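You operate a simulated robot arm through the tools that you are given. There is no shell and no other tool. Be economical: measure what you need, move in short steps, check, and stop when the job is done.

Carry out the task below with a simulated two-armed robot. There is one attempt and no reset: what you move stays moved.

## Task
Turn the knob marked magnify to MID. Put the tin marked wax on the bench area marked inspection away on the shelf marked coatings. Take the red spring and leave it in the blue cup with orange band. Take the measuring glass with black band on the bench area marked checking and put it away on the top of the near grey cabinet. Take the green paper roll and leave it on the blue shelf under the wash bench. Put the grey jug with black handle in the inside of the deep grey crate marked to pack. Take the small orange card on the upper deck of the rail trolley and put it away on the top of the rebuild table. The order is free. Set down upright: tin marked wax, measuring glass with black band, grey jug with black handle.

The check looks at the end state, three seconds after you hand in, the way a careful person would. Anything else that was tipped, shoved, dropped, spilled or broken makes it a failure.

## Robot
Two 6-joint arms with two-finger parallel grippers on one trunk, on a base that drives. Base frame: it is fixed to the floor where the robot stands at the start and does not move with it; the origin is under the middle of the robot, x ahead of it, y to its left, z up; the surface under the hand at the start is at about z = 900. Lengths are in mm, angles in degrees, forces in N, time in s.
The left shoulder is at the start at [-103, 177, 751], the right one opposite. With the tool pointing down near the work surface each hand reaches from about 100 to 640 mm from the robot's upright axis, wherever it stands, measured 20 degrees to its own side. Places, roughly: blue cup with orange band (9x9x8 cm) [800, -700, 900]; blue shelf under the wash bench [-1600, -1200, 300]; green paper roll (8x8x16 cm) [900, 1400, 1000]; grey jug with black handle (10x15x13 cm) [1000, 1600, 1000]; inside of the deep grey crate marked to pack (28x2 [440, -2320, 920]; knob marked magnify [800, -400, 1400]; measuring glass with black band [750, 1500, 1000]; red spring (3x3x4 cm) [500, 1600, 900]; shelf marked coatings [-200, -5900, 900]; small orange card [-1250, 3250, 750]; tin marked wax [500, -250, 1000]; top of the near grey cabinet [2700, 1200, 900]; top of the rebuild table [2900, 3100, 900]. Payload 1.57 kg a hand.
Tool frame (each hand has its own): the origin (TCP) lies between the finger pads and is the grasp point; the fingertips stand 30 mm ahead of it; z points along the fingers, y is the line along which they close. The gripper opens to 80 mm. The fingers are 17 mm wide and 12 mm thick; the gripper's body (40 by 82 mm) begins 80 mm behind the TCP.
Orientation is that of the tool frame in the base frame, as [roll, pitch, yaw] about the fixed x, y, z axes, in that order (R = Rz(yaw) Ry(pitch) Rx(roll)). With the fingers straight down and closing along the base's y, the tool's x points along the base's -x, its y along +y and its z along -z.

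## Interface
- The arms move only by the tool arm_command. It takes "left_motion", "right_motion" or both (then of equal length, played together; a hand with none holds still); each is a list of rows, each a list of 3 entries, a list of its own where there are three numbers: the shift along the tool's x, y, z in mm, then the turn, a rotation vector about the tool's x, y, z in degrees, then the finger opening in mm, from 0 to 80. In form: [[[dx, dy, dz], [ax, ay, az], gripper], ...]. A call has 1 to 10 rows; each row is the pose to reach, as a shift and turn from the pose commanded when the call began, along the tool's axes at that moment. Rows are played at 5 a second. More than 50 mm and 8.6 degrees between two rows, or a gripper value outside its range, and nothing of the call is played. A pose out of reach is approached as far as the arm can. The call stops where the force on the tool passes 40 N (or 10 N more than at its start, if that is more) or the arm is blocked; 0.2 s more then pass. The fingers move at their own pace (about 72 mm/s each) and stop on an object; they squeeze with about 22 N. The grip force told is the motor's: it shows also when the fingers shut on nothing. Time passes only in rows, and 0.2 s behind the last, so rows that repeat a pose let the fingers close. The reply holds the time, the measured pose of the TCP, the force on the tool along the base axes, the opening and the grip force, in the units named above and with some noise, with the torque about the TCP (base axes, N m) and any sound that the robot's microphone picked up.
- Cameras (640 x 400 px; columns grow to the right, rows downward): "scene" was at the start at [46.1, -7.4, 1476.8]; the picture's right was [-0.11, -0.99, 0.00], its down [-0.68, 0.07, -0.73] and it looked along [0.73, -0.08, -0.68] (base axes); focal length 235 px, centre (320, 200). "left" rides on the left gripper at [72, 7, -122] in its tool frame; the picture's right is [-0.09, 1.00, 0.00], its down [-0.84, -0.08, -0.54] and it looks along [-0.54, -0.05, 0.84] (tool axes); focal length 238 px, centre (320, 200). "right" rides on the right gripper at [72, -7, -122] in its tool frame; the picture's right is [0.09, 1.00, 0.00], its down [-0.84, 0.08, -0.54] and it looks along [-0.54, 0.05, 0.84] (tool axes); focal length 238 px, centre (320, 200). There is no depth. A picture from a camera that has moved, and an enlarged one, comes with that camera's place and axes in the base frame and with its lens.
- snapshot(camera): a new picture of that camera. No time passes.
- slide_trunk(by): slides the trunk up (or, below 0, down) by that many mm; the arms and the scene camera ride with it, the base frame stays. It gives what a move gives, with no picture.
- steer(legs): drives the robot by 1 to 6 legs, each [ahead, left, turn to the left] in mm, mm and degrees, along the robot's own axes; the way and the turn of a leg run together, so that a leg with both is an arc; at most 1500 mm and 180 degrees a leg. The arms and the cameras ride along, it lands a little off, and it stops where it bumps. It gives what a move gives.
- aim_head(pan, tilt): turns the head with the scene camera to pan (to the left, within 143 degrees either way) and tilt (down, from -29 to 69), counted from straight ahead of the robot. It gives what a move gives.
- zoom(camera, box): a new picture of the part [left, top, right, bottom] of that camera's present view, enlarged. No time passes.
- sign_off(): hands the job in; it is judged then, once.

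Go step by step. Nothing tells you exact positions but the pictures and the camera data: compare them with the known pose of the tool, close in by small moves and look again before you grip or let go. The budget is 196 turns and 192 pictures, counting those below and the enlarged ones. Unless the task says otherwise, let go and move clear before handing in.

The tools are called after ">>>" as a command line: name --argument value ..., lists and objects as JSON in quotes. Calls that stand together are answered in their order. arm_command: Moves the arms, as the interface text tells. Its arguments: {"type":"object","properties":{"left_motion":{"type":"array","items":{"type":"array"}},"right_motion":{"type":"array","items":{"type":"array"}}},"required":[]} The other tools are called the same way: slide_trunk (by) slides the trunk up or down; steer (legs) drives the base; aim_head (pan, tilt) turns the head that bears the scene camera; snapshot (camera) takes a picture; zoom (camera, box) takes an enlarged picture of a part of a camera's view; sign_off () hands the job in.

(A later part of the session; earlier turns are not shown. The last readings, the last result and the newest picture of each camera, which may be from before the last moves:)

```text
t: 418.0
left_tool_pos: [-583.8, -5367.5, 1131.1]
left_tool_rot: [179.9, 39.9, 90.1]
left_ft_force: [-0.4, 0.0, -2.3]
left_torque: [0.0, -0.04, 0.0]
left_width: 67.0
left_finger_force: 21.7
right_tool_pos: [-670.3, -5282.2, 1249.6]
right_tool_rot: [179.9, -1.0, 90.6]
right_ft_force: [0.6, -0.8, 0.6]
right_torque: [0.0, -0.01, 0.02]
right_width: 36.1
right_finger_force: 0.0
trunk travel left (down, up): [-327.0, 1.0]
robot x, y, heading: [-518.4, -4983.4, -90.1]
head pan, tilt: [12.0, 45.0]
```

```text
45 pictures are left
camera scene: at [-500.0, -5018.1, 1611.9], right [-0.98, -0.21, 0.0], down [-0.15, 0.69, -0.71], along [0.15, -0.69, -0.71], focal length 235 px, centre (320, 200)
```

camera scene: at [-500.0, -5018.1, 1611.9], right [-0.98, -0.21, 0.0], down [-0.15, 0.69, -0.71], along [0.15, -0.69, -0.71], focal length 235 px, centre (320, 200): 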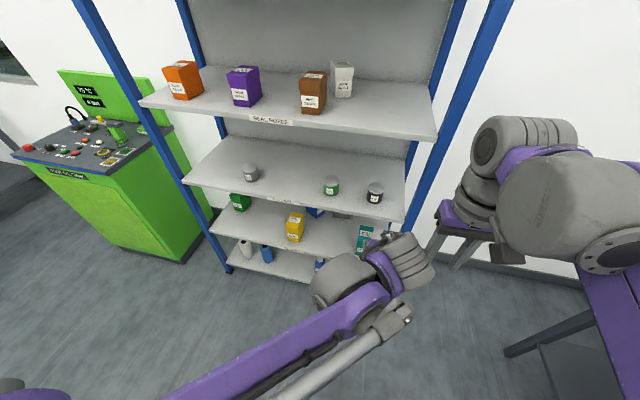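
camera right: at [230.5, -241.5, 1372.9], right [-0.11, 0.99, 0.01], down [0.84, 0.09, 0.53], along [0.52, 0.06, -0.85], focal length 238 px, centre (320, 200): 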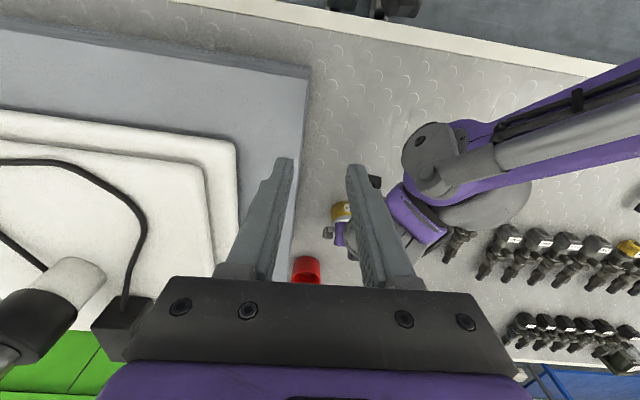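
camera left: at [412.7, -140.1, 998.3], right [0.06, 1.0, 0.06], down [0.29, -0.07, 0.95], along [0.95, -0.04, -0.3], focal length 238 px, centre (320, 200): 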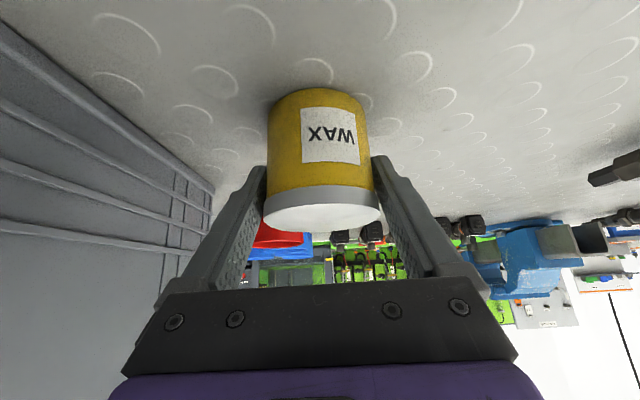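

Target spot on the coatings shelf: ≈[-200,-5770], between the tins. Position the robot, then bring the hand in front of the shelf.

>>> steer --legs '[[170, 220, 0]]'

>>> arm_command --left_motion '[[[0, 41, 0], [0, 0, 0], 55], [[0, 82, 0], [0, 0, 0], 55], [[0, 123, 0], [0, 0, 0], 55], [[0, 164, 0], [0, 0, 0], 55], [[-2, 164, 41], [0, 0, 0], 55], [[-4, 164, 82], [0, 0, 0], 55], [[-5, 164, 122], [0, 0, 0], 55], [[-7, 164, 162], [0, 0, 0], 55]]'

>>> snapshot --camera "left"

>>> snapshot --camera "scene"

```text
t: 420.6
left_tool_pos: [-365.1, -5530.8, 1131.4]
left_tool_rot: [180.0, 40.0, 90.4]
left_ft_force: [-0.6, 0.2, -1.5]
left_torque: [0.04, 0.0, 0.02]
left_width: 67.1
left_finger_force: 21.5
right_tool_pos: [-449.5, -5446.0, 1250.0]
right_tool_rot: [179.7, -1.0, 91.0]
right_ft_force: [-1.1, -0.2, 0.5]
right_torque: [-0.03, 0.01, 0.0]
right_width: 36.0
right_finger_force: 0.1
trunk travel left (down, up): [-327.0, 1.0]
robot x, y, heading: [-299.7, -5152.4, -89.6]
head pan, tilt: [12.0, 45.0]
```

```text
t: 422.4
left_tool_pos: [-201.6, -5643.6, 1011.2]
left_tool_rot: [-179.8, 39.9, 90.5]
left_ft_force: [-0.1, -0.9, -2.0]
left_torque: [0.04, 0.03, -0.02]
left_width: 67.1
left_finger_force: 22.0
right_tool_pos: [-449.9, -5449.4, 1248.6]
right_tool_rot: [179.8, -1.1, 91.0]
right_ft_force: [0.1, 0.2, -0.3]
right_torque: [0.04, -0.04, 0.01]
right_width: 36.1
right_finger_force: 0.0
trunk travel left (down, up): [-327.0, 1.0]
robot x, y, heading: [-297.4, -5146.1, -89.4]
head pan, tilt: [12.0, 45.0]
```

```text
44 pictures are left
camera left: at [-194.6, -5509.2, 1057.2], right [1.0, -0.06, 0.06], down [-0.07, -0.29, 0.95], along [-0.04, -0.95, -0.3], focal length 238 px, centre (320, 200)
```

left: 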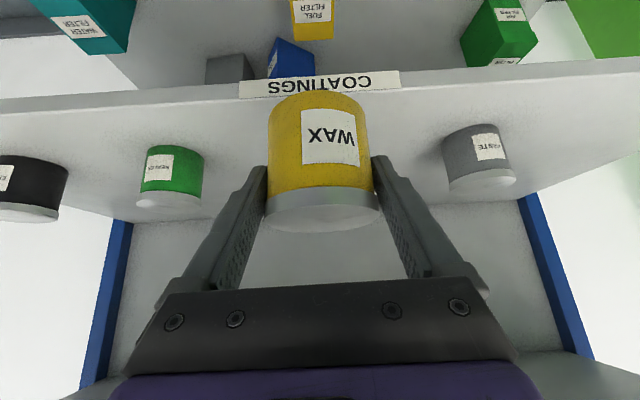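

```text
43 pictures are left
camera scene: at [-282.2, -5184.2, 1612.0], right [-0.98, -0.21, 0.0], down [-0.15, 0.69, -0.71], along [0.15, -0.69, -0.71], focal length 235 px, centre (320, 200)
```

scene: 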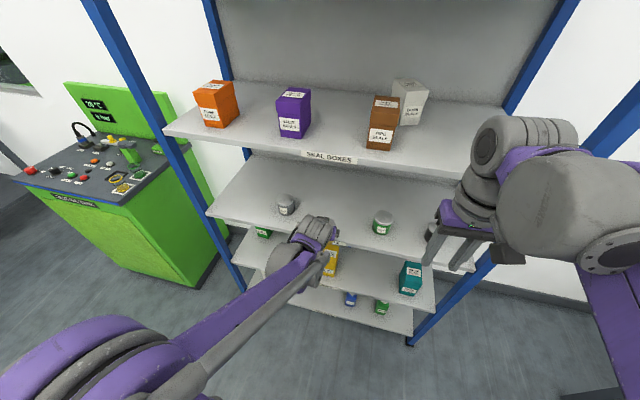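

COATINGS label confirmed, spot free between PASTE and the green tin. Move in over the shelf.

>>> arm_command --left_motion '[[[-30, 0, 26], [0, 0, 0], 55], [[-60, 0, 52], [0, 0, 0], 55], [[-78, 0, 80], [0, 0, 0], 55], [[-78, 0, 105], [0, 0, 0], 55], [[-78, 0, 105], [0, 0, 0], 55]]'

>>> snapshot --camera "left"

```text
t: 423.6
left_tool_pos: [-198.8, -5767.7, 984.3]
left_tool_rot: [-180.0, 40.0, 90.6]
left_ft_force: [0.1, 0.3, -2.2]
left_torque: [0.02, 0.01, -0.04]
left_width: 67.0
left_finger_force: 22.4
right_tool_pos: [-450.2, -5446.7, 1249.3]
right_tool_rot: [179.7, -1.0, 91.0]
right_ft_force: [-0.5, -0.2, -1.3]
right_torque: [0.0, 0.0, -0.01]
right_width: 35.8
right_finger_force: 0.0
trunk travel left (down, up): [-327.0, 1.0]
robot x, y, heading: [-299.3, -5148.1, -89.6]
head pan, tilt: [12.0, 45.0]
```

```text
42 pictures are left
camera left: at [-193.9, -5632.7, 1029.7], right [1.0, -0.06, 0.06], down [-0.07, -0.29, 0.95], along [-0.04, -0.95, -0.3], focal length 238 px, centre (320, 200)
```

left: 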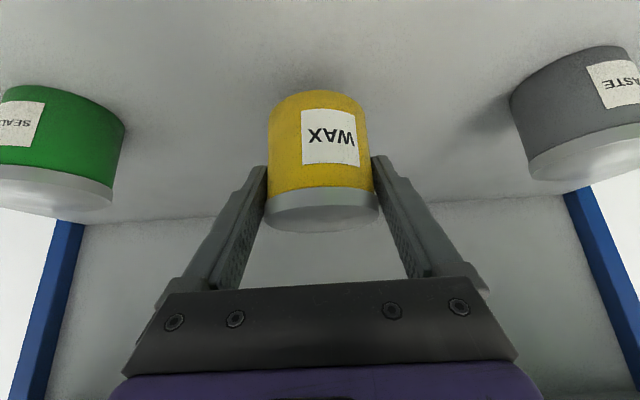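

Lower vertically, sensing contact.

>>> arm_command --left_motion '[[[9, 0, 10.7], [0, 0, 0], 55], [[18, 0, 21.4], [0, 0, 0], 55], [[20.6, 0, 24.5], [0, 0, 0], 55], [[20.6, 0, 24.5], [0, 0, 0], 55]]'

>>> arm_command --left_motion '[[[1.9, 0, 2.3], [0, 0, 0], 55], [[3.9, 0, 4.6], [0, 0, 0], 55], [[3.9, 0, 4.6], [0, 0, 0], 55]]'

```text
t: 424.6
left_tool_pos: [-198.6, -5766.8, 951.2]
left_tool_rot: [-180.0, 40.1, 90.5]
left_ft_force: [-1.1, -3.6, 13.9]
left_torque: [0.1, 0.23, 0.02]
left_width: 66.9
left_finger_force: 22.4
right_tool_pos: [-448.7, -5445.5, 1249.3]
right_tool_rot: [179.6, -0.9, 91.1]
right_ft_force: [-0.4, -1.0, -0.6]
right_torque: [0.0, 0.0, -0.02]
right_width: 36.3
right_finger_force: 0.0
trunk travel left (down, up): [-327.0, 1.0]
robot x, y, heading: [-299.7, -5146.7, -89.7]
head pan, tilt: [12.0, 45.0]
```

```text
t: 425.4
left_tool_pos: [-199.3, -5765.0, 944.0]
left_tool_rot: [-180.0, 39.9, 90.4]
left_ft_force: [-1.9, 2.8, 7.8]
left_torque: [-0.06, 0.13, -0.04]
left_width: 66.4
left_finger_force: 22.1
right_tool_pos: [-450.4, -5445.4, 1248.7]
right_tool_rot: [179.8, -0.9, 91.0]
right_ft_force: [-0.1, 0.3, 0.2]
right_torque: [-0.02, -0.01, 0.01]
right_width: 36.1
right_finger_force: 0.0
trunk travel left (down, up): [-327.0, 1.0]
robot x, y, heading: [-298.4, -5148.8, -89.9]
head pan, tilt: [12.0, 45.0]
```

Contact. Open and withdraw along the tool axis.

>>> arm_command --left_motion '[[[0, 0, 0], [0, 0, 0], 72], [[0, 0, 0], [0, 0, 0], 80], [[0, 0, 0], [0, 0, 0], 80], [[0, 0, -35], [0, 0, 0], 80], [[0, 0, -75], [0, 0, 0], 80], [[30, 0, -110], [0, 0, 0], 80], [[60, 0, -140], [0, 0, 0], 80], [[90, 0, -165], [0, 0, 0], 80]]'

>>> snapshot --camera "left"

```text
t: 427.2
left_tool_pos: [-199.5, -5589.7, 1010.8]
left_tool_rot: [-179.8, 39.9, 90.5]
left_ft_force: [0.1, -0.8, -0.5]
left_torque: [0.0, 0.0, 0.02]
left_width: 80.1
left_finger_force: 0.1
right_tool_pos: [-449.1, -5444.5, 1249.5]
right_tool_rot: [179.8, -1.0, 91.1]
right_ft_force: [-1.3, -0.3, 0.3]
right_torque: [-0.03, -0.02, -0.02]
right_width: 35.7
right_finger_force: 0.1
trunk travel left (down, up): [-327.0, 1.0]
robot x, y, heading: [-302.2, -5146.0, -89.7]
head pan, tilt: [12.0, 45.0]
```

```text
41 pictures are left
camera left: at [-195.1, -5455.8, 1057.4], right [1.0, -0.06, 0.06], down [-0.07, -0.29, 0.95], along [-0.04, -0.95, -0.3], focal length 238 px, centre (320, 200)
```

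left: 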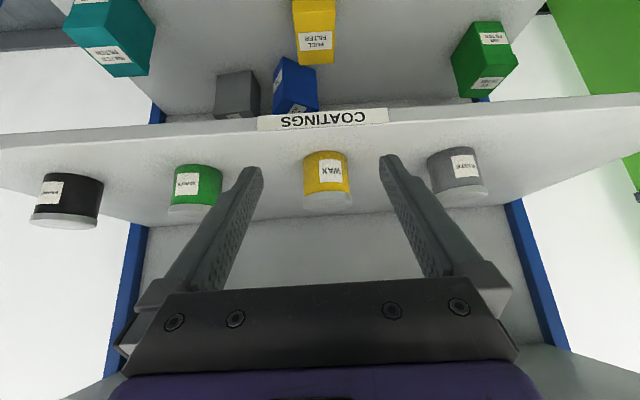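

The wax tin stands on the coatings shelf. Last is the card: tuck the left hand and drive back up the aisle.

>>> arm_command --left_motion '[[[5, 0, -45], [0, 0, 0], 60], [[10, 0, -90], [0, 0, 0], 60], [[30, 0, -130], [0, 0, 0], 60]]'

>>> steer --legs '[[0, -200, 0], [-1100, 0, 0], [0, 100, 0], [-1500, 0, 0], [-1500, 0, 0], [-1200, 0, 0]]'

```text
t: 428.0
left_tool_pos: [-200.2, -5486.5, 1089.2]
left_tool_rot: [-179.9, 40.0, 90.5]
left_ft_force: [-0.1, -0.2, 0.3]
left_torque: [-0.03, 0.02, -0.01]
left_width: 60.1
left_finger_force: 0.1
right_tool_pos: [-448.3, -5445.9, 1249.0]
right_tool_rot: [179.9, -1.0, 91.0]
right_ft_force: [0.8, 0.2, -0.4]
right_torque: [-0.04, 0.01, 0.02]
right_width: 36.0
right_finger_force: 0.2
trunk travel left (down, up): [-327.0, 1.0]
robot x, y, heading: [-296.0, -5150.4, -89.8]
head pan, tilt: [12.0, 45.0]
```

```text
t: 456.4
left_tool_pos: [-450.6, -212.1, 1090.5]
left_tool_rot: [-179.9, 40.0, 93.0]
left_ft_force: [-0.6, 0.0, 0.0]
left_torque: [0.02, 0.0, 0.04]
left_width: 59.9
left_finger_force: 0.1
right_tool_pos: [-699.8, -183.3, 1248.6]
right_tool_rot: [179.9, -1.0, 93.5]
right_ft_force: [-0.5, -0.3, -0.6]
right_torque: [0.03, 0.01, 0.02]
right_width: 36.0
right_finger_force: 0.0
trunk travel left (down, up): [-327.0, 1.0]
robot x, y, heading: [-569.0, 122.1, -87.2]
head pan, tilt: [12.0, 45.0]
```

>>> steer --legs '[[0, 150, -2.8], [-1500, 0, 0], [-1250, 0, 0], [0, 0, -90]]'

>>> aim_head --pan -10 --tilt 40

>>> snapshot --camera "scene"

```text
t: 475.4
left_tool_pos: [-705.6, 2838.2, 1089.0]
left_tool_rot: [-180.0, 40.0, -3.2]
left_ft_force: [-0.5, -0.5, 0.9]
left_torque: [0.03, 0.01, -0.03]
left_width: 60.1
left_finger_force: 0.1
right_tool_pos: [-648.3, 3083.8, 1248.8]
right_tool_rot: [179.7, -1.0, -2.8]
right_ft_force: [-0.1, -0.4, 0.5]
right_torque: [-0.03, 0.03, -0.03]
right_width: 35.9
right_finger_force: 0.1
trunk travel left (down, up): [-327.0, 1.0]
robot x, y, heading: [-358.1, 2919.6, 176.7]
head pan, tilt: [12.0, 45.0]
```

```text
t: 476.2
left_tool_pos: [-705.4, 2838.2, 1090.3]
left_tool_rot: [180.0, 40.0, -3.2]
left_ft_force: [0.1, -0.5, 0.6]
left_torque: [0.03, 0.03, 0.03]
left_width: 59.7
left_finger_force: 0.1
right_tool_pos: [-647.3, 3083.8, 1248.5]
right_tool_rot: [179.8, -1.0, -2.8]
right_ft_force: [-0.6, -0.3, -0.4]
right_torque: [-0.01, 0.01, 0.0]
right_width: 35.8
right_finger_force: 0.0
trunk travel left (down, up): [-327.0, 1.0]
robot x, y, heading: [-357.6, 2915.6, 176.9]
head pan, tilt: [-10.0, 40.0]
```

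```text
40 pictures are left
camera scene: at [-396.3, 2934.6, 1619.2], right [0.23, 0.97, 0.0], down [0.63, -0.15, -0.77], along [-0.75, 0.18, -0.64], focal length 235 px, centre (320, 200)
```

scene: 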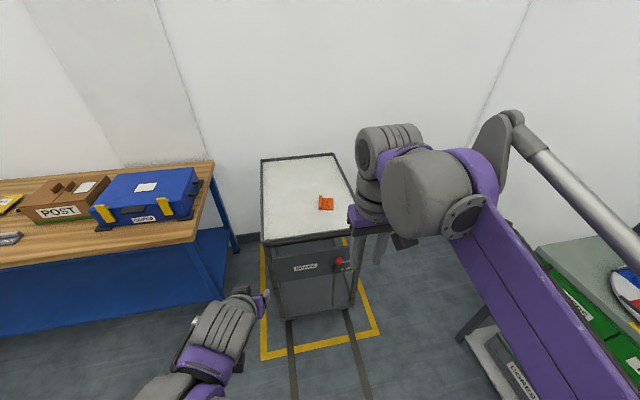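

Card is at about [-1370,3175]. Straighten and approach so the right hand can reach it.

>>> steer --legs '[[0, -60, 3.2], [440, 0, 0]]'

>>> arm_command --right_motion '[[[-40, 0, 0], [0, 1, 0], 60], [[-80, 0, 0], [0, 1, 0], 60], [[-120, 0, 10], [0, 1, 0], 60], [[-160, 0, 20], [0, 1, 0], 60], [[-200, 0, 40], [0, 1, 0], 60], [[-225, 0, 80], [0, 1, 0], 60], [[-225, 0, 120], [0, 1, 0], 60]]'

>>> snapshot --camera "right"

```text
t: 479.7
left_tool_pos: [-1135.4, 2877.2, 1088.8]
left_tool_rot: [180.0, 40.1, 0.3]
left_ft_force: [-0.7, -0.2, -0.6]
left_torque: [-0.02, 0.01, 0.02]
left_width: 60.0
left_finger_force: 0.1
right_tool_pos: [-1092.7, 3126.8, 1248.9]
right_tool_rot: [179.8, -1.0, 0.8]
right_ft_force: [0.4, -0.4, -1.0]
right_torque: [-0.02, -0.01, -0.02]
right_width: 36.0
right_finger_force: 0.1
trunk travel left (down, up): [-327.0, 1.0]
robot x, y, heading: [-794.1, 2973.8, -180.0]
head pan, tilt: [-10.0, 40.0]
```

```text
t: 481.3
left_tool_pos: [-1135.3, 2877.9, 1088.3]
left_tool_rot: [-180.0, 40.0, 0.3]
left_ft_force: [0.0, 0.6, 0.2]
left_torque: [-0.03, 0.02, 0.01]
left_width: 60.0
left_finger_force: 0.1
right_tool_pos: [-1316.5, 3119.4, 1127.6]
right_tool_rot: [179.9, -2.0, 0.8]
right_ft_force: [-0.6, 0.3, -0.3]
right_torque: [-0.02, 0.02, -0.01]
right_width: 59.6
right_finger_force: 0.0
trunk travel left (down, up): [-327.0, 1.0]
robot x, y, heading: [-792.1, 2973.2, -179.9]
head pan, tilt: [-10.0, 40.0]
```

```text
39 pictures are left
camera right: at [-1248.9, 3128.4, 1252.4], right [0.1, -0.99, 0.01], down [-0.85, -0.09, 0.51], along [-0.51, -0.06, -0.86], focal length 238 px, centre (320, 200)
```

right: 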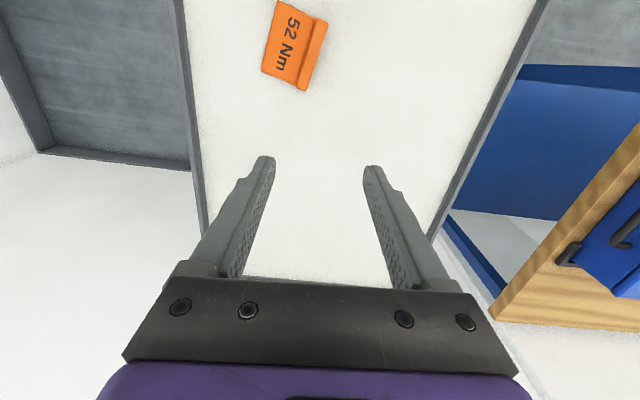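

Combining views, the card lies at z≈870, at ≈[-1238,3162], with its fin at y≈3131, rotated ~17°. Align the hand with the fin and lower to look.

>>> arm_command --right_motion '[[[35, -6, 20], [0, -2, 6], 50], [[70, -12, 50], [0, -2, 12], 50], [[72, -13, 90], [0, -2, 17], 50], [[72, -13, 130], [0, -2, 17], 50], [[72, -13, 130], [0, -2, 17], 50]]'

>>> snapshot --camera "right"

```text
t: 482.5
left_tool_pos: [-1136.0, 2876.7, 1090.3]
left_tool_rot: [180.0, 39.9, 0.3]
left_ft_force: [-0.2, -0.2, -0.5]
left_torque: [-0.01, 0.05, 0.02]
left_width: 60.1
left_finger_force: 0.0
right_tool_pos: [-1235.7, 3135.2, 999.1]
right_tool_rot: [-179.9, 0.0, -16.3]
right_ft_force: [-0.2, 0.2, 0.5]
right_torque: [0.0, 0.01, -0.02]
right_width: 50.0
right_finger_force: 0.0
trunk travel left (down, up): [-327.0, 1.0]
robot x, y, heading: [-795.9, 2975.8, -180.0]
head pan, tilt: [-10.0, 40.0]
```

```text
38 pictures are left
camera right: at [-1166.4, 3121.7, 1122.5], right [-0.19, -0.98, 0.0], down [-0.83, 0.16, 0.54], along [-0.53, 0.1, -0.84], focal length 238 px, centre (320, 200)
```

right: 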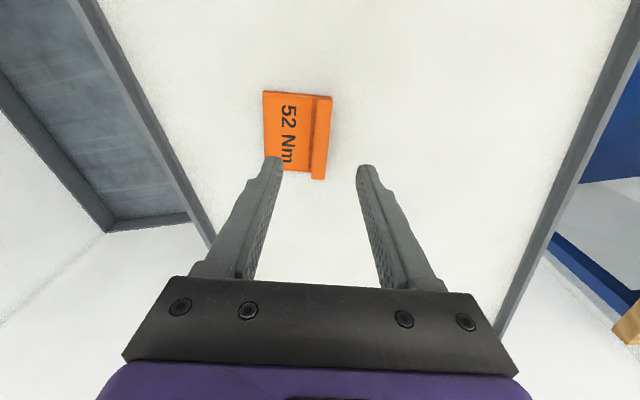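

Fin is centred under the fingers. Fine-rotate 4° and lower near it.

>>> arm_command --right_motion '[[[-6, 0, 30], [0, 0, 4], 46], [[-6, 0, 60], [0, 0, 4], 46], [[-6, 0, 80], [0, 0, 4], 46], [[-6, 0, 80], [0, 0, 4], 46]]'

>>> snapshot --camera "right"

>>> aim_head --pan -17 --tilt 50

>>> snapshot --camera "scene"

```text
t: 483.5
left_tool_pos: [-1135.6, 2875.6, 1088.4]
left_tool_rot: [179.9, 39.9, 0.3]
left_ft_force: [-0.5, -0.3, -0.3]
left_torque: [0.0, 0.04, -0.02]
left_width: 59.9
left_finger_force: 0.0
right_tool_pos: [-1245.1, 3137.1, 919.0]
right_tool_rot: [-180.0, 0.1, -20.3]
right_ft_force: [-0.3, 0.5, -0.2]
right_torque: [0.0, -0.01, -0.02]
right_width: 46.0
right_finger_force: 0.1
trunk travel left (down, up): [-327.0, 1.0]
robot x, y, heading: [-794.5, 2973.5, -179.7]
head pan, tilt: [-10.0, 40.0]
```

```text
37 pictures are left
camera right: at [-1175.7, 3119.4, 1041.7], right [-0.26, -0.97, 0.0], down [-0.81, 0.22, 0.54], along [-0.52, 0.14, -0.84], focal length 238 px, centre (320, 200)
```

right: 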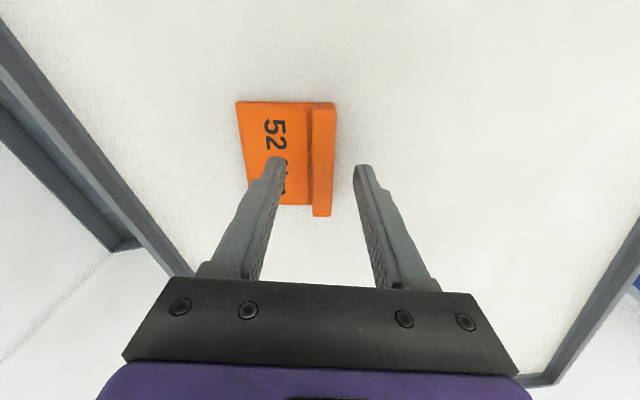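

```text
t: 484.2
left_tool_pos: [-1135.4, 2877.7, 1088.8]
left_tool_rot: [-180.0, 40.1, 0.3]
left_ft_force: [-0.2, -0.6, 0.8]
left_torque: [0.02, 0.02, 0.03]
left_width: 59.8
left_finger_force: 0.0
right_tool_pos: [-1243.6, 3138.2, 919.6]
right_tool_rot: [-179.9, 0.1, -20.2]
right_ft_force: [0.0, 0.2, -0.6]
right_torque: [-0.01, 0.0, -0.04]
right_width: 45.7
right_finger_force: 0.1
trunk travel left (down, up): [-327.0, 1.0]
robot x, y, heading: [-798.2, 2975.5, -179.5]
head pan, tilt: [-17.0, 50.0]
```

```text
36 pictures are left
camera scene: at [-822.8, 2999.7, 1605.1], right [0.29, 0.96, 0.0], down [0.73, -0.22, -0.64], along [-0.62, 0.19, -0.77], focal length 235 px, centre (320, 200)
```

scene: 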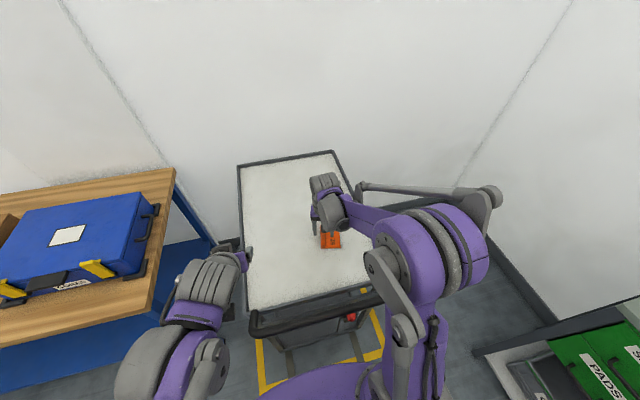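

Aligned. Lower in small steps to feel the plate.

>>> arm_command --right_motion '[[[0, 0, 4], [0, 0, 0], 46], [[0, 0, 8], [0, 0, 0], 46], [[0, 0, 8], [0, 0, 0], 46]]'

>>> arm_command --right_motion '[[[0, 0, 3], [0, 0, 0], 46], [[0, 0, 5], [0, 0, 0], 46], [[0, 0, 5], [0, 0, 0], 46]]'

>>> snapshot --camera "right"

```text
t: 485.0
left_tool_pos: [-1135.9, 2876.2, 1088.4]
left_tool_rot: [-179.9, 39.9, 0.3]
left_ft_force: [0.4, 0.2, -0.2]
left_torque: [-0.01, 0.02, -0.03]
left_width: 60.0
left_finger_force: 0.1
right_tool_pos: [-1246.3, 3136.7, 910.5]
right_tool_rot: [-179.9, 0.0, -20.2]
right_ft_force: [-0.4, -0.2, -0.4]
right_torque: [0.0, 0.02, -0.02]
right_width: 46.2
right_finger_force: 0.0
trunk travel left (down, up): [-327.0, 1.0]
robot x, y, heading: [-792.4, 2972.4, -179.8]
head pan, tilt: [-17.0, 50.0]
```

```text
t: 485.8
left_tool_pos: [-1135.7, 2876.5, 1088.3]
left_tool_rot: [-180.0, 39.9, 0.3]
left_ft_force: [-0.6, 0.2, 0.0]
left_torque: [0.05, -0.01, -0.03]
left_width: 60.2
left_finger_force: 0.0
right_tool_pos: [-1246.0, 3137.3, 904.1]
right_tool_rot: [-179.9, 0.0, -20.2]
right_ft_force: [0.3, 0.0, 0.2]
right_torque: [-0.02, -0.01, -0.01]
right_width: 46.6
right_finger_force: 0.0
trunk travel left (down, up): [-327.0, 1.0]
robot x, y, heading: [-796.7, 2975.0, -179.8]
head pan, tilt: [-17.0, 50.0]
```

```text
35 pictures are left
camera right: at [-1177.1, 3119.5, 1027.1], right [-0.26, -0.97, 0.0], down [-0.81, 0.22, 0.54], along [-0.52, 0.14, -0.84], focal length 238 px, centre (320, 200)
```

right: 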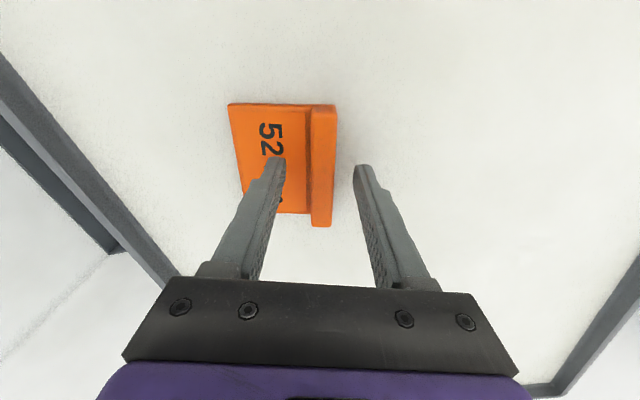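

No contact yet; continue down.

>>> arm_command --right_motion '[[[0, 0, 3], [0, 0, 0], 46], [[0, 0, 6], [0, 0, 0], 46], [[0, 0, 6], [0, 0, 0], 46]]'

>>> arm_command --right_motion '[[[0, 0, 3], [0, 0, 0], 46], [[0, 0, 6], [0, 0, 0], 46], [[0, 0, 6], [0, 0, 0], 46]]'

>>> snapshot --camera "right"

```text
t: 486.6
left_tool_pos: [-1136.4, 2876.2, 1090.1]
left_tool_rot: [179.9, 40.0, 0.3]
left_ft_force: [-0.1, -0.6, -0.6]
left_torque: [0.02, 0.01, 0.02]
left_width: 60.3
left_finger_force: 0.0
right_tool_pos: [-1244.5, 3138.5, 898.8]
right_tool_rot: [-180.0, 0.1, -20.2]
right_ft_force: [0.7, -0.4, 0.4]
right_torque: [0.01, 0.01, 0.02]
right_width: 46.0
right_finger_force: 0.1
trunk travel left (down, up): [-327.0, 1.0]
robot x, y, heading: [-796.0, 2976.6, -179.9]
head pan, tilt: [-17.0, 50.0]
```

```text
t: 487.2
left_tool_pos: [-1135.2, 2876.8, 1090.2]
left_tool_rot: [-179.9, 40.1, 0.4]
left_ft_force: [-0.2, 0.1, 0.1]
left_torque: [0.01, 0.05, -0.02]
left_width: 60.2
left_finger_force: 0.0
right_tool_pos: [-1243.3, 3138.1, 896.7]
right_tool_rot: [-179.9, 0.2, -20.3]
right_ft_force: [-1.1, -0.1, 34.5]
right_torque: [0.86, -0.31, -0.01]
right_width: 46.1
right_finger_force: 0.1
trunk travel left (down, up): [-327.0, 1.0]
robot x, y, heading: [-794.6, 2974.9, -179.8]
head pan, tilt: [-17.0, 50.0]
stopped in row 3 (right hand): the force on the tool passed its limit at 46 N (the readings are from after the stop); the commanded pose is now the measured one
```

```text
34 pictures are left
camera right: at [-1175.8, 3119.1, 1019.5], right [-0.26, -0.97, 0.0], down [-0.81, 0.21, 0.54], along [-0.52, 0.14, -0.84], focal length 238 px, centre (320, 200)
```

right: 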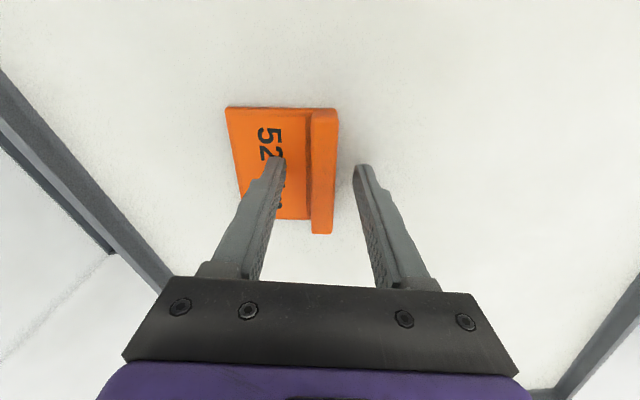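

Plate felt. Rise 3 mm, close on the fin, lift slightly.

>>> arm_command --right_motion '[[[0, 0, -3], [0, 0, 0], 46], [[0, 0, -3], [0, 0, 0], 46], [[0, 0, -3], [0, 0, 0], 8], [[0, 0, -3], [0, 0, 0], 8], [[0, 0, -3], [0, 0, 0], 8], [[0, 0, -10], [0, 0, 0], 8], [[0, 0, -30], [0, 0, 0], 8], [[0, 0, -30], [0, 0, 0], 8]]'

>>> snapshot --camera "right"

```text
t: 489.0
left_tool_pos: [-1135.3, 2877.0, 1089.2]
left_tool_rot: [180.0, 40.0, 0.4]
left_ft_force: [0.6, 0.0, -1.1]
left_torque: [0.05, 0.01, -0.01]
left_width: 59.9
left_finger_force: 0.0
right_tool_pos: [-1245.4, 3138.0, 925.1]
right_tool_rot: [-179.8, 0.0, -20.2]
right_ft_force: [-0.8, 0.0, -0.6]
right_torque: [0.0, 0.0, -0.03]
right_width: 14.9
right_finger_force: 21.6
trunk travel left (down, up): [-327.0, 1.0]
robot x, y, heading: [-796.3, 2974.0, -179.9]
head pan, tilt: [-17.0, 50.0]
```

```text
33 pictures are left
camera right: at [-1177.4, 3119.1, 1048.1], right [-0.26, -0.97, 0.0], down [-0.81, 0.22, 0.54], along [-0.52, 0.14, -0.84], focal length 238 px, centre (320, 200)
```

right: 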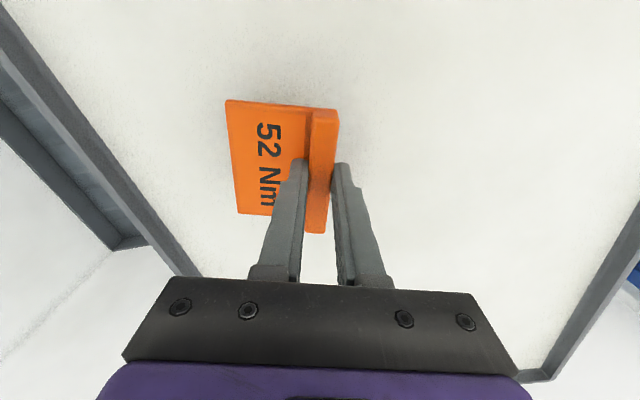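

Card held by its fin. Raise it, then back away and drive to the rebuild table.

>>> arm_command --right_motion '[[[0, 0, -45], [0, 0, 0], 8], [[0, 0, -90], [0, 0, 0], 8], [[0, 0, -135], [0, 0, 0], 8], [[0, 0, -180], [0, 0, 0], 8], [[40, 10, -200], [0, 0, 0], 8], [[80, 20, -200], [0, 0, 0], 8], [[120, 30, -200], [0, 0, 0], 8]]'

>>> steer --legs '[[-500, 0, 0], [0, -170, 0], [-1500, 0, 0], [-550, 0, 0], [0, 0, 180]]'

>>> aim_head --pan -8 --tilt 35

>>> snapshot --camera "scene"

```text
t: 490.6
left_tool_pos: [-1134.6, 2876.5, 1090.2]
left_tool_rot: [-179.9, 40.1, 0.2]
left_ft_force: [0.5, -0.2, -0.2]
left_torque: [-0.01, 0.05, -0.02]
left_width: 60.1
left_finger_force: 0.0
right_tool_pos: [-1144.7, 3067.6, 1127.5]
right_tool_rot: [180.0, -0.1, -20.3]
right_ft_force: [0.2, 0.0, 0.6]
right_torque: [-0.02, 0.0, -0.01]
right_width: 14.6
right_finger_force: 21.9
trunk travel left (down, up): [-327.0, 1.0]
robot x, y, heading: [-796.4, 2979.6, -179.8]
head pan, tilt: [-17.0, 50.0]
```

```text
t: 512.5
left_tool_pos: [2061.1, 3235.9, 1090.2]
left_tool_rot: [180.0, 39.9, -177.6]
left_ft_force: [-0.1, -0.2, -0.8]
left_torque: [0.03, -0.03, 0.02]
left_width: 59.8
left_finger_force: 0.2
right_tool_pos: [2077.8, 3047.5, 1126.8]
right_tool_rot: [-179.8, 0.0, 161.8]
right_ft_force: [0.6, 0.0, 0.4]
right_torque: [-0.01, -0.03, 0.01]
right_width: 15.1
right_finger_force: 22.0
trunk travel left (down, up): [-327.0, 1.0]
robot x, y, heading: [1720.1, 3121.6, 2.4]
head pan, tilt: [-17.0, 50.0]
```

```text
t: 513.2
left_tool_pos: [2060.9, 3236.8, 1089.3]
left_tool_rot: [-180.0, 40.1, -177.7]
left_ft_force: [0.6, 0.2, 0.5]
left_torque: [0.03, -0.01, -0.01]
left_width: 60.1
left_finger_force: 0.1
right_tool_pos: [2078.1, 3047.5, 1125.7]
right_tool_rot: [-180.0, 0.0, 161.8]
right_ft_force: [-0.1, 0.0, -1.2]
right_torque: [0.05, 0.02, 0.01]
right_width: 15.0
right_finger_force: 22.2
trunk travel left (down, up): [-327.0, 1.0]
robot x, y, heading: [1724.3, 3122.7, 2.5]
head pan, tilt: [-8.0, 35.0]
```

```text
32 pictures are left
camera scene: at [1769.7, 3115.8, 1626.7], right [-0.1, -0.99, 0.0], down [-0.57, 0.06, -0.82], along [0.81, -0.08, -0.57], focal length 235 px, centre (320, 200)
```

scene: 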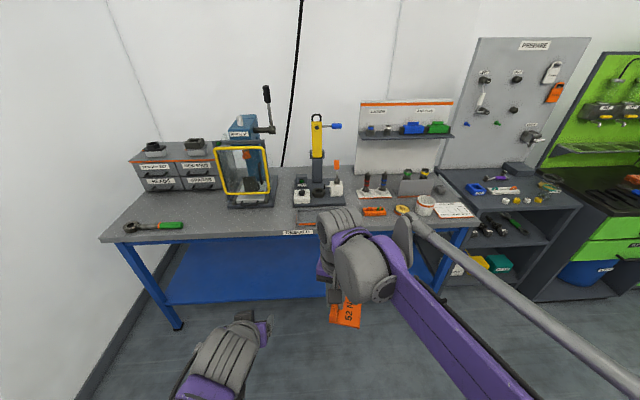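

>>> zoom --camera "scene" --box '[110, 140, 350, 260]'

```text
2.67 times, centred on (230, 200) of scene
camera zoom: at [1769.7, 3115.8, 1626.7], right [-0.1, -0.99, 0.0], down [-0.57, 0.06, -0.82], along [0.81, -0.08, -0.57], focal length 627 px, centre (560, 200)
```

zoom: 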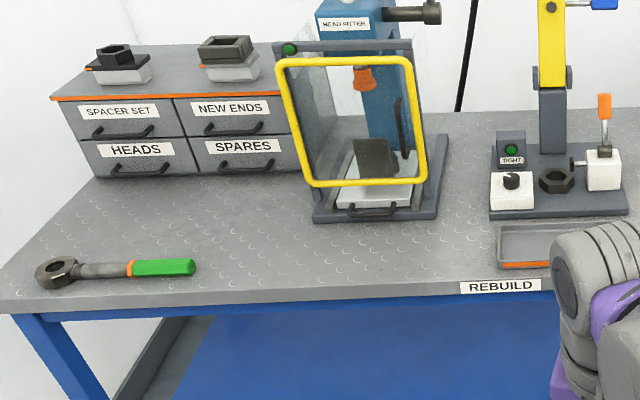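

Free area on the rebuild table left of the small tray: ≈[2640,3240]. Position the robot.

>>> steer --legs '[[0, 190, -2.5], [370, 0, 0]]'

>>> snapshot --camera "right"

>>> snapshot --camera "scene"

```text
t: 517.5
left_tool_pos: [2435.0, 3413.3, 1089.6]
left_tool_rot: [-179.9, 40.1, 179.8]
left_ft_force: [0.3, 0.0, 0.5]
left_torque: [-0.02, 0.01, 0.0]
left_width: 60.0
left_finger_force: 0.2
right_tool_pos: [2444.5, 3222.5, 1126.6]
right_tool_rot: [-179.8, -0.1, 159.5]
right_ft_force: [-0.1, -0.4, 0.2]
right_torque: [0.03, -0.02, -0.03]
right_width: 14.8
right_finger_force: 21.7
trunk travel left (down, up): [-327.0, 1.0]
robot x, y, heading: [2094.2, 3316.8, -0.2]
head pan, tilt: [-8.0, 35.0]
```

```text
30 pictures are left
camera right: at [2373.9, 3242.1, 1249.5], right [0.26, 0.96, 0.0], down [0.81, -0.22, 0.54], along [0.52, -0.14, -0.84], focal length 238 px, centre (320, 200)
```

right: 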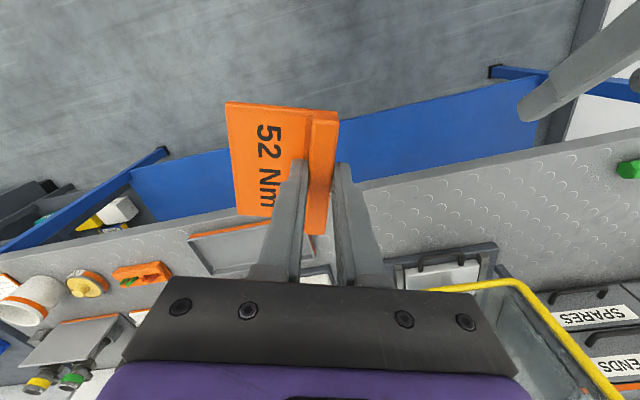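

```text
29 pictures are left
camera scene: at [2139.2, 3303.8, 1626.6], right [-0.14, -0.99, 0.0], down [-0.57, 0.08, -0.82], along [0.81, -0.12, -0.57], focal length 235 px, centre (320, 200)
```

scene: 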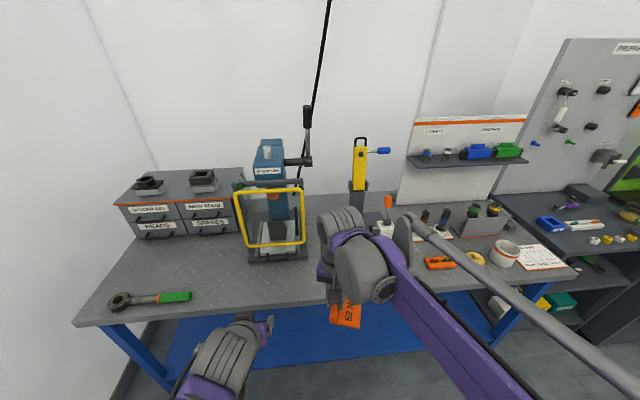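

Front edge at x≈2586; I'll set the card at about [2675,3245]. Move over and lower partway.

>>> arm_command --right_motion '[[[-34, 20, 0], [0, 0, 0], 8], [[-68, 41, 0], [0, 0, 0], 8], [[-102, 62, 0], [0, 0, 0], 8], [[-136, 83, 0], [0, 0, 0], 8], [[-170, 104, 0], [0, 0, 0], 8], [[-204, 124, 0], [0, 0, 0], 8], [[-204, 124, 40], [0, 0, 0], 8], [[-204, 124, 80], [0, 0, 0], 8], [[-204, 124, 110], [0, 0, 0], 8]]'

>>> snapshot --camera "right"

>>> zoom --camera "scene" --box '[220, 180, 420, 330]'

```text
t: 519.5
left_tool_pos: [2435.6, 3412.2, 1089.2]
left_tool_rot: [179.9, 40.1, 180.0]
left_ft_force: [0.3, -0.1, 0.7]
left_torque: [0.01, 0.02, 0.01]
left_width: 60.2
left_finger_force: 0.0
right_tool_pos: [2680.4, 3264.2, 1019.3]
right_tool_rot: [-180.0, 0.0, 159.5]
right_ft_force: [-0.1, 0.5, -0.4]
right_torque: [0.0, -0.01, 0.03]
right_width: 15.0
right_finger_force: 21.9
trunk travel left (down, up): [-327.0, 1.0]
robot x, y, heading: [2092.0, 3315.3, -0.2]
head pan, tilt: [-8.0, 35.0]
```

```text
28 pictures are left
camera right: at [2610.1, 3284.3, 1142.3], right [0.26, 0.96, 0.0], down [0.81, -0.22, 0.54], along [0.52, -0.14, -0.84], focal length 238 px, centre (320, 200)
```

right: 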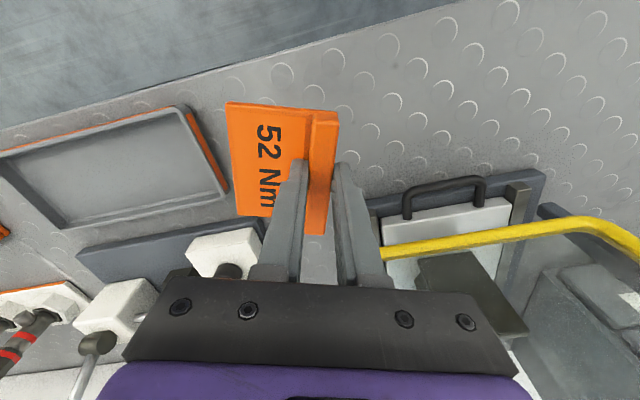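

```text
2.67 times, centred on (320, 255) of scene
camera zoom: at [2140.3, 3303.7, 1626.8], right [-0.14, -0.99, 0.0], down [-0.57, 0.08, -0.82], along [0.81, -0.12, -0.57], focal length 627 px, centre (320, 53)
```

zoom: 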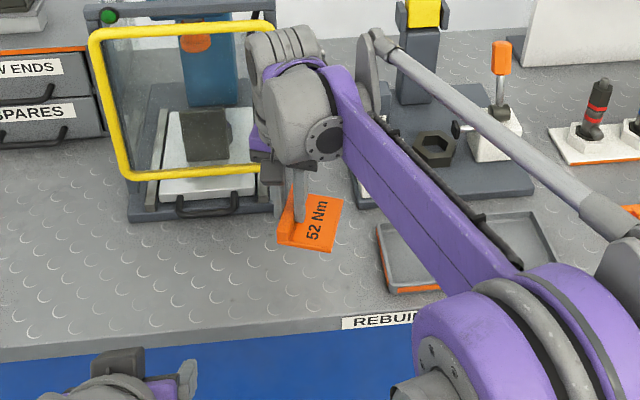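

Clear of tray and press frame. Lower with a small shift back.

>>> arm_command --right_motion '[[[14, -5, 20], [0, 0, 0], 8], [[14, -5, 45], [0, 0, 0], 8], [[14, -5, 68], [0, 0, 0], 8], [[14, -5, 74], [0, 0, 0], 8], [[14, -5, 74], [0, 0, 0], 8]]'

>>> arm_command --right_motion '[[[0, 0, 3], [0, 0, 0], 8], [[0, 0, 5], [0, 0, 0], 8], [[0, 0, 5], [0, 0, 0], 8]]'

```text
t: 520.7
left_tool_pos: [2436.7, 3412.1, 1089.0]
left_tool_rot: [180.0, 40.0, -180.0]
left_ft_force: [-0.2, -0.1, 0.1]
left_torque: [0.0, -0.01, 0.0]
left_width: 59.9
left_finger_force: 0.0
right_tool_pos: [2663.2, 3267.2, 941.1]
right_tool_rot: [-179.9, 0.0, 159.5]
right_ft_force: [0.9, -0.1, -0.5]
right_torque: [0.03, -0.01, 0.01]
right_width: 15.0
right_finger_force: 21.9
trunk travel left (down, up): [-327.0, 1.0]
robot x, y, heading: [2094.0, 3313.9, -0.1]
head pan, tilt: [-8.0, 35.0]
```

```text
t: 521.5
left_tool_pos: [2435.2, 3412.8, 1088.7]
left_tool_rot: [180.0, 40.0, 180.0]
left_ft_force: [-0.2, -0.2, -0.6]
left_torque: [0.02, 0.03, 0.01]
left_width: 60.2
left_finger_force: 0.0
right_tool_pos: [2664.7, 3266.4, 937.2]
right_tool_rot: [-179.9, 0.0, 159.5]
right_ft_force: [-0.3, 0.2, -0.2]
right_torque: [0.03, 0.01, 0.03]
right_width: 14.7
right_finger_force: 22.4
trunk travel left (down, up): [-327.0, 1.0]
robot x, y, heading: [2092.7, 3313.5, -0.1]
head pan, tilt: [-8.0, 35.0]
```

>>> arm_command --right_motion '[[[0, 0, 3], [0, 0, 0], 8], [[0, 0, 5], [0, 0, 0], 8], [[0, 0, 5], [0, 0, 0], 8]]'

>>> zoom --camera "scene" --box '[260, 230, 360, 300]'

```text
t: 522.3
left_tool_pos: [2435.3, 3411.5, 1089.1]
left_tool_rot: [-179.9, 40.0, -180.0]
left_ft_force: [0.7, -0.1, -0.5]
left_torque: [-0.02, 0.01, -0.01]
left_width: 59.9
left_finger_force: 0.1
right_tool_pos: [2663.1, 3267.3, 933.2]
right_tool_rot: [-179.9, 0.1, 159.5]
right_ft_force: [0.5, 0.4, -0.5]
right_torque: [-0.05, -0.02, 0.0]
right_width: 14.5
right_finger_force: 21.7
trunk travel left (down, up): [-327.0, 1.0]
robot x, y, heading: [2093.0, 3317.6, -0.1]
head pan, tilt: [-8.0, 35.0]
```

```text
5.71 times, centred on (310, 265) of scene
camera zoom: at [2139.8, 3303.8, 1626.8], right [-0.14, -0.99, 0.0], down [-0.57, 0.08, -0.82], along [0.81, -0.12, -0.57], focal length 1344 px, centre (377, -171)
```

zoom: 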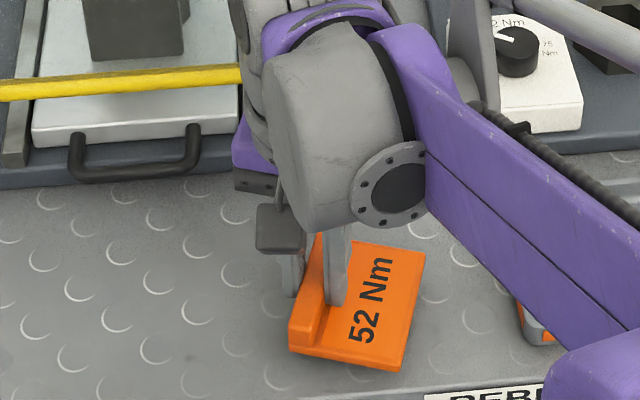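

Near the surface; a few mm more.

>>> arm_command --right_motion '[[[0, 0, 3], [0, 0, 0], 8], [[0, 0, 5], [0, 0, 0], 8], [[0, 0, 5], [0, 0, 0], 8]]'

>>> arm_command --right_motion '[[[0, 0, 3], [0, 0, 0], 8], [[0, 0, 5], [0, 0, 0], 8], [[0, 0, 5], [0, 0, 0], 8]]'

```text
t: 523.1
left_tool_pos: [2435.3, 3411.5, 1089.5]
left_tool_rot: [179.8, 40.1, -180.0]
left_ft_force: [-0.7, -0.5, -0.3]
left_torque: [0.01, 0.02, -0.02]
left_width: 60.1
left_finger_force: 0.1
right_tool_pos: [2664.6, 3266.6, 927.5]
right_tool_rot: [-179.9, 0.0, 159.5]
right_ft_force: [0.4, 0.6, 0.5]
right_torque: [0.01, -0.01, 0.01]
right_width: 14.9
right_finger_force: 21.6
trunk travel left (down, up): [-327.0, 1.0]
robot x, y, heading: [2094.2, 3312.3, -0.4]
head pan, tilt: [-8.0, 35.0]
```

```text
t: 523.9
left_tool_pos: [2436.5, 3412.9, 1088.3]
left_tool_rot: [-179.9, 40.0, 180.0]
left_ft_force: [0.5, -0.2, -0.7]
left_torque: [-0.01, 0.02, 0.02]
left_width: 59.9
left_finger_force: 0.3
right_tool_pos: [2665.1, 3267.1, 922.1]
right_tool_rot: [-179.9, 0.0, 159.6]
right_ft_force: [-0.4, 0.2, 0.3]
right_torque: [-0.01, 0.03, 0.01]
right_width: 15.1
right_finger_force: 21.6
trunk travel left (down, up): [-327.0, 1.0]
robot x, y, heading: [2094.4, 3316.7, -0.1]
head pan, tilt: [-8.0, 35.0]
```

>>> arm_command --right_motion '[[[0, 0, 2], [0, 0, 0], 8], [[0, 0, 4], [0, 0, 0], 8], [[0, 0, 4], [0, 0, 0], 8]]'

>>> arm_command --right_motion '[[[0, 0, 2], [0, 0, 0], 8], [[0, 0, 4], [0, 0, 0], 8], [[0, 0, 4], [0, 0, 0], 8]]'

```text
t: 524.7
left_tool_pos: [2435.1, 3412.4, 1088.1]
left_tool_rot: [180.0, 40.0, 179.9]
left_ft_force: [0.2, -0.1, -0.4]
left_torque: [0.02, 0.03, 0.02]
left_width: 59.8
left_finger_force: 0.0
right_tool_pos: [2665.7, 3267.0, 918.1]
right_tool_rot: [-180.0, 0.0, 159.5]
right_ft_force: [-1.5, 0.7, -0.5]
right_torque: [0.06, -0.01, 0.02]
right_width: 14.9
right_finger_force: 21.4
trunk travel left (down, up): [-327.0, 1.0]
robot x, y, heading: [2094.4, 3313.9, 0.2]
head pan, tilt: [-8.0, 35.0]
```

```text
t: 525.5
left_tool_pos: [2433.4, 3412.7, 1090.6]
left_tool_rot: [-180.0, 40.0, -180.0]
left_ft_force: [0.3, -0.1, -0.1]
left_torque: [0.01, 0.0, 0.0]
left_width: 59.8
left_finger_force: 0.1
right_tool_pos: [2663.3, 3266.8, 917.9]
right_tool_rot: [-179.9, 0.2, 159.6]
right_ft_force: [5.2, 0.5, 32.5]
right_torque: [-0.04, 0.02, 0.08]
right_width: 15.2
right_finger_force: 21.8
trunk travel left (down, up): [-327.0, 1.0]
robot x, y, heading: [2096.0, 3315.6, -0.1]
head pan, tilt: [-8.0, 35.0]
```

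Contact. Relieve, open and lift away.

>>> arm_command --right_motion '[[[0, 0, -3], [0, 0, 0], 8], [[0, 0, -3], [0, 0, 0], 30], [[0, 0, -3], [0, 0, 0], 40], [[0, 0, -30], [0, 0, 0], 40], [[0, 0, -75], [0, 0, 0], 40], [[0, 0, -120], [0, 0, 0], 40], [[0, 0, -165], [0, 0, 0], 40], [[0, 0, -210], [0, 0, 0], 40]]'

>>> snapshot --camera "right"

```text
t: 527.3
left_tool_pos: [2434.9, 3412.0, 1089.4]
left_tool_rot: [-180.0, 40.0, 180.0]
left_ft_force: [-0.5, -0.4, -0.7]
left_torque: [-0.03, 0.0, 0.0]
left_width: 60.0
left_finger_force: 0.2
right_tool_pos: [2666.4, 3268.4, 1127.4]
right_tool_rot: [-179.8, 0.0, 159.5]
right_ft_force: [-0.4, -0.5, 0.1]
right_torque: [0.01, 0.01, 0.02]
right_width: 39.9
right_finger_force: 0.0
trunk travel left (down, up): [-327.0, 1.0]
robot x, y, heading: [2096.0, 3314.9, -0.1]
head pan, tilt: [-8.0, 35.0]
```

```text
25 pictures are left
camera right: at [2595.7, 3288.1, 1250.0], right [0.26, 0.96, 0.0], down [0.81, -0.22, 0.54], along [0.52, -0.14, -0.84], focal length 238 px, centre (320, 200)
```

right: 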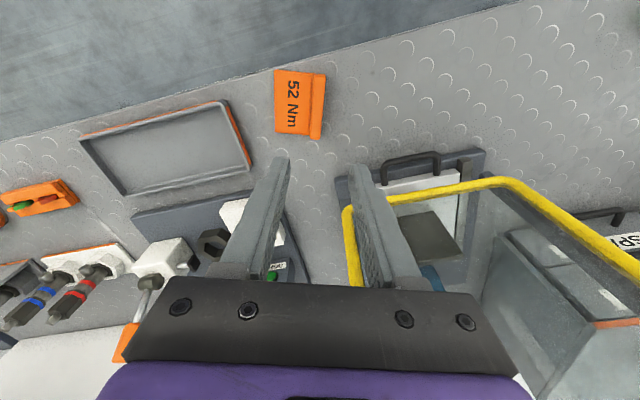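

The card lies flat on the rebuild table. Move the hand clear and check the glass once from here.

>>> arm_command --right_motion '[[[40, -15, 0], [0, 0, 0], 40], [[80, -30, 0], [0, 0, 0], 40], [[120, -45, 0], [0, 0, 0], 40], [[160, -60, 0], [0, 0, 0], 40], [[190, -70, 0], [0, 0, 0], 40]]'

>>> steer --legs '[[-250, 0, 0]]'

>>> aim_head --pan -65 --tilt 20

>>> snapshot --camera "scene"

```text
t: 528.5
left_tool_pos: [2434.6, 3411.8, 1089.3]
left_tool_rot: [179.9, 40.0, -180.0]
left_ft_force: [-0.5, -0.1, 0.2]
left_torque: [0.0, -0.01, 0.05]
left_width: 60.1
left_finger_force: 0.0
right_tool_pos: [2460.4, 3269.8, 1126.3]
right_tool_rot: [-179.9, 0.0, 159.5]
right_ft_force: [0.2, -0.8, 0.3]
right_torque: [0.01, 0.0, 0.0]
right_width: 40.0
right_finger_force: 0.0
trunk travel left (down, up): [-327.0, 1.0]
robot x, y, heading: [2094.7, 3312.7, -0.5]
head pan, tilt: [-8.0, 35.0]
```

```text
t: 530.4
left_tool_pos: [2182.9, 3412.9, 1090.1]
left_tool_rot: [-179.9, 40.1, -179.8]
left_ft_force: [0.8, 0.2, -0.3]
left_torque: [-0.01, -0.02, -0.01]
left_width: 59.8
left_finger_force: 0.0
right_tool_pos: [2210.5, 3271.5, 1127.0]
right_tool_rot: [180.0, 0.0, 159.7]
right_ft_force: [0.3, -0.2, 0.2]
right_torque: [0.01, 0.03, 0.02]
right_width: 40.3
right_finger_force: 0.0
trunk travel left (down, up): [-327.0, 1.0]
robot x, y, heading: [1842.2, 3315.5, 0.0]
head pan, tilt: [-8.0, 35.0]
```

```text
t: 531.6
left_tool_pos: [2180.8, 3412.9, 1089.1]
left_tool_rot: [-180.0, 40.0, -179.9]
left_ft_force: [0.6, -0.4, -0.1]
left_torque: [0.0, -0.03, -0.01]
left_width: 59.8
left_finger_force: 0.1
right_tool_pos: [2208.3, 3271.8, 1125.9]
right_tool_rot: [-179.9, 0.0, 159.6]
right_ft_force: [-0.4, -0.2, -1.4]
right_torque: [0.05, -0.02, 0.02]
right_width: 40.1
right_finger_force: 0.1
trunk travel left (down, up): [-327.0, 1.0]
robot x, y, heading: [1843.5, 3311.6, 0.3]
head pan, tilt: [-65.0, 20.0]
```

```text
24 pictures are left
camera scene: at [1837.7, 3231.7, 1650.6], right [-0.91, -0.42, 0.0], down [-0.15, 0.31, -0.94], along [0.4, -0.85, -0.34], focal length 235 px, centre (320, 200)
```

scene: 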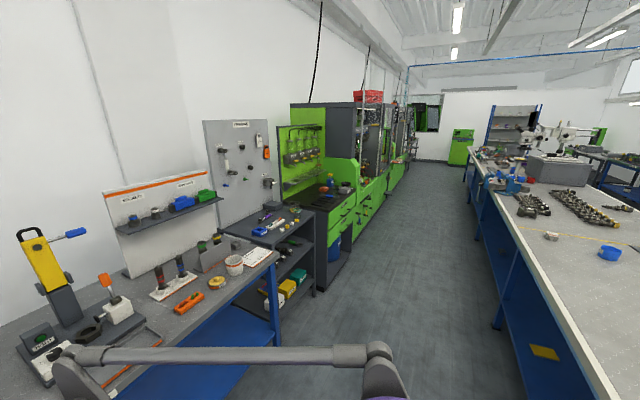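

>>> zoom --camera "scene" --box '[270, 160, 370, 240]'

```text
5.00 times, centred on (320, 200) of scene
camera zoom: at [1837.7, 3231.7, 1650.6], right [-0.91, -0.42, 0.0], down [-0.15, 0.31, -0.94], along [0.4, -0.85, -0.34], focal length 1176 px, centre (320, 200)
```

zoom: 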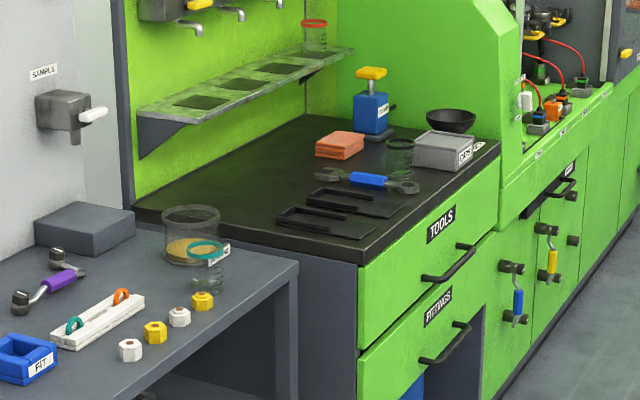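

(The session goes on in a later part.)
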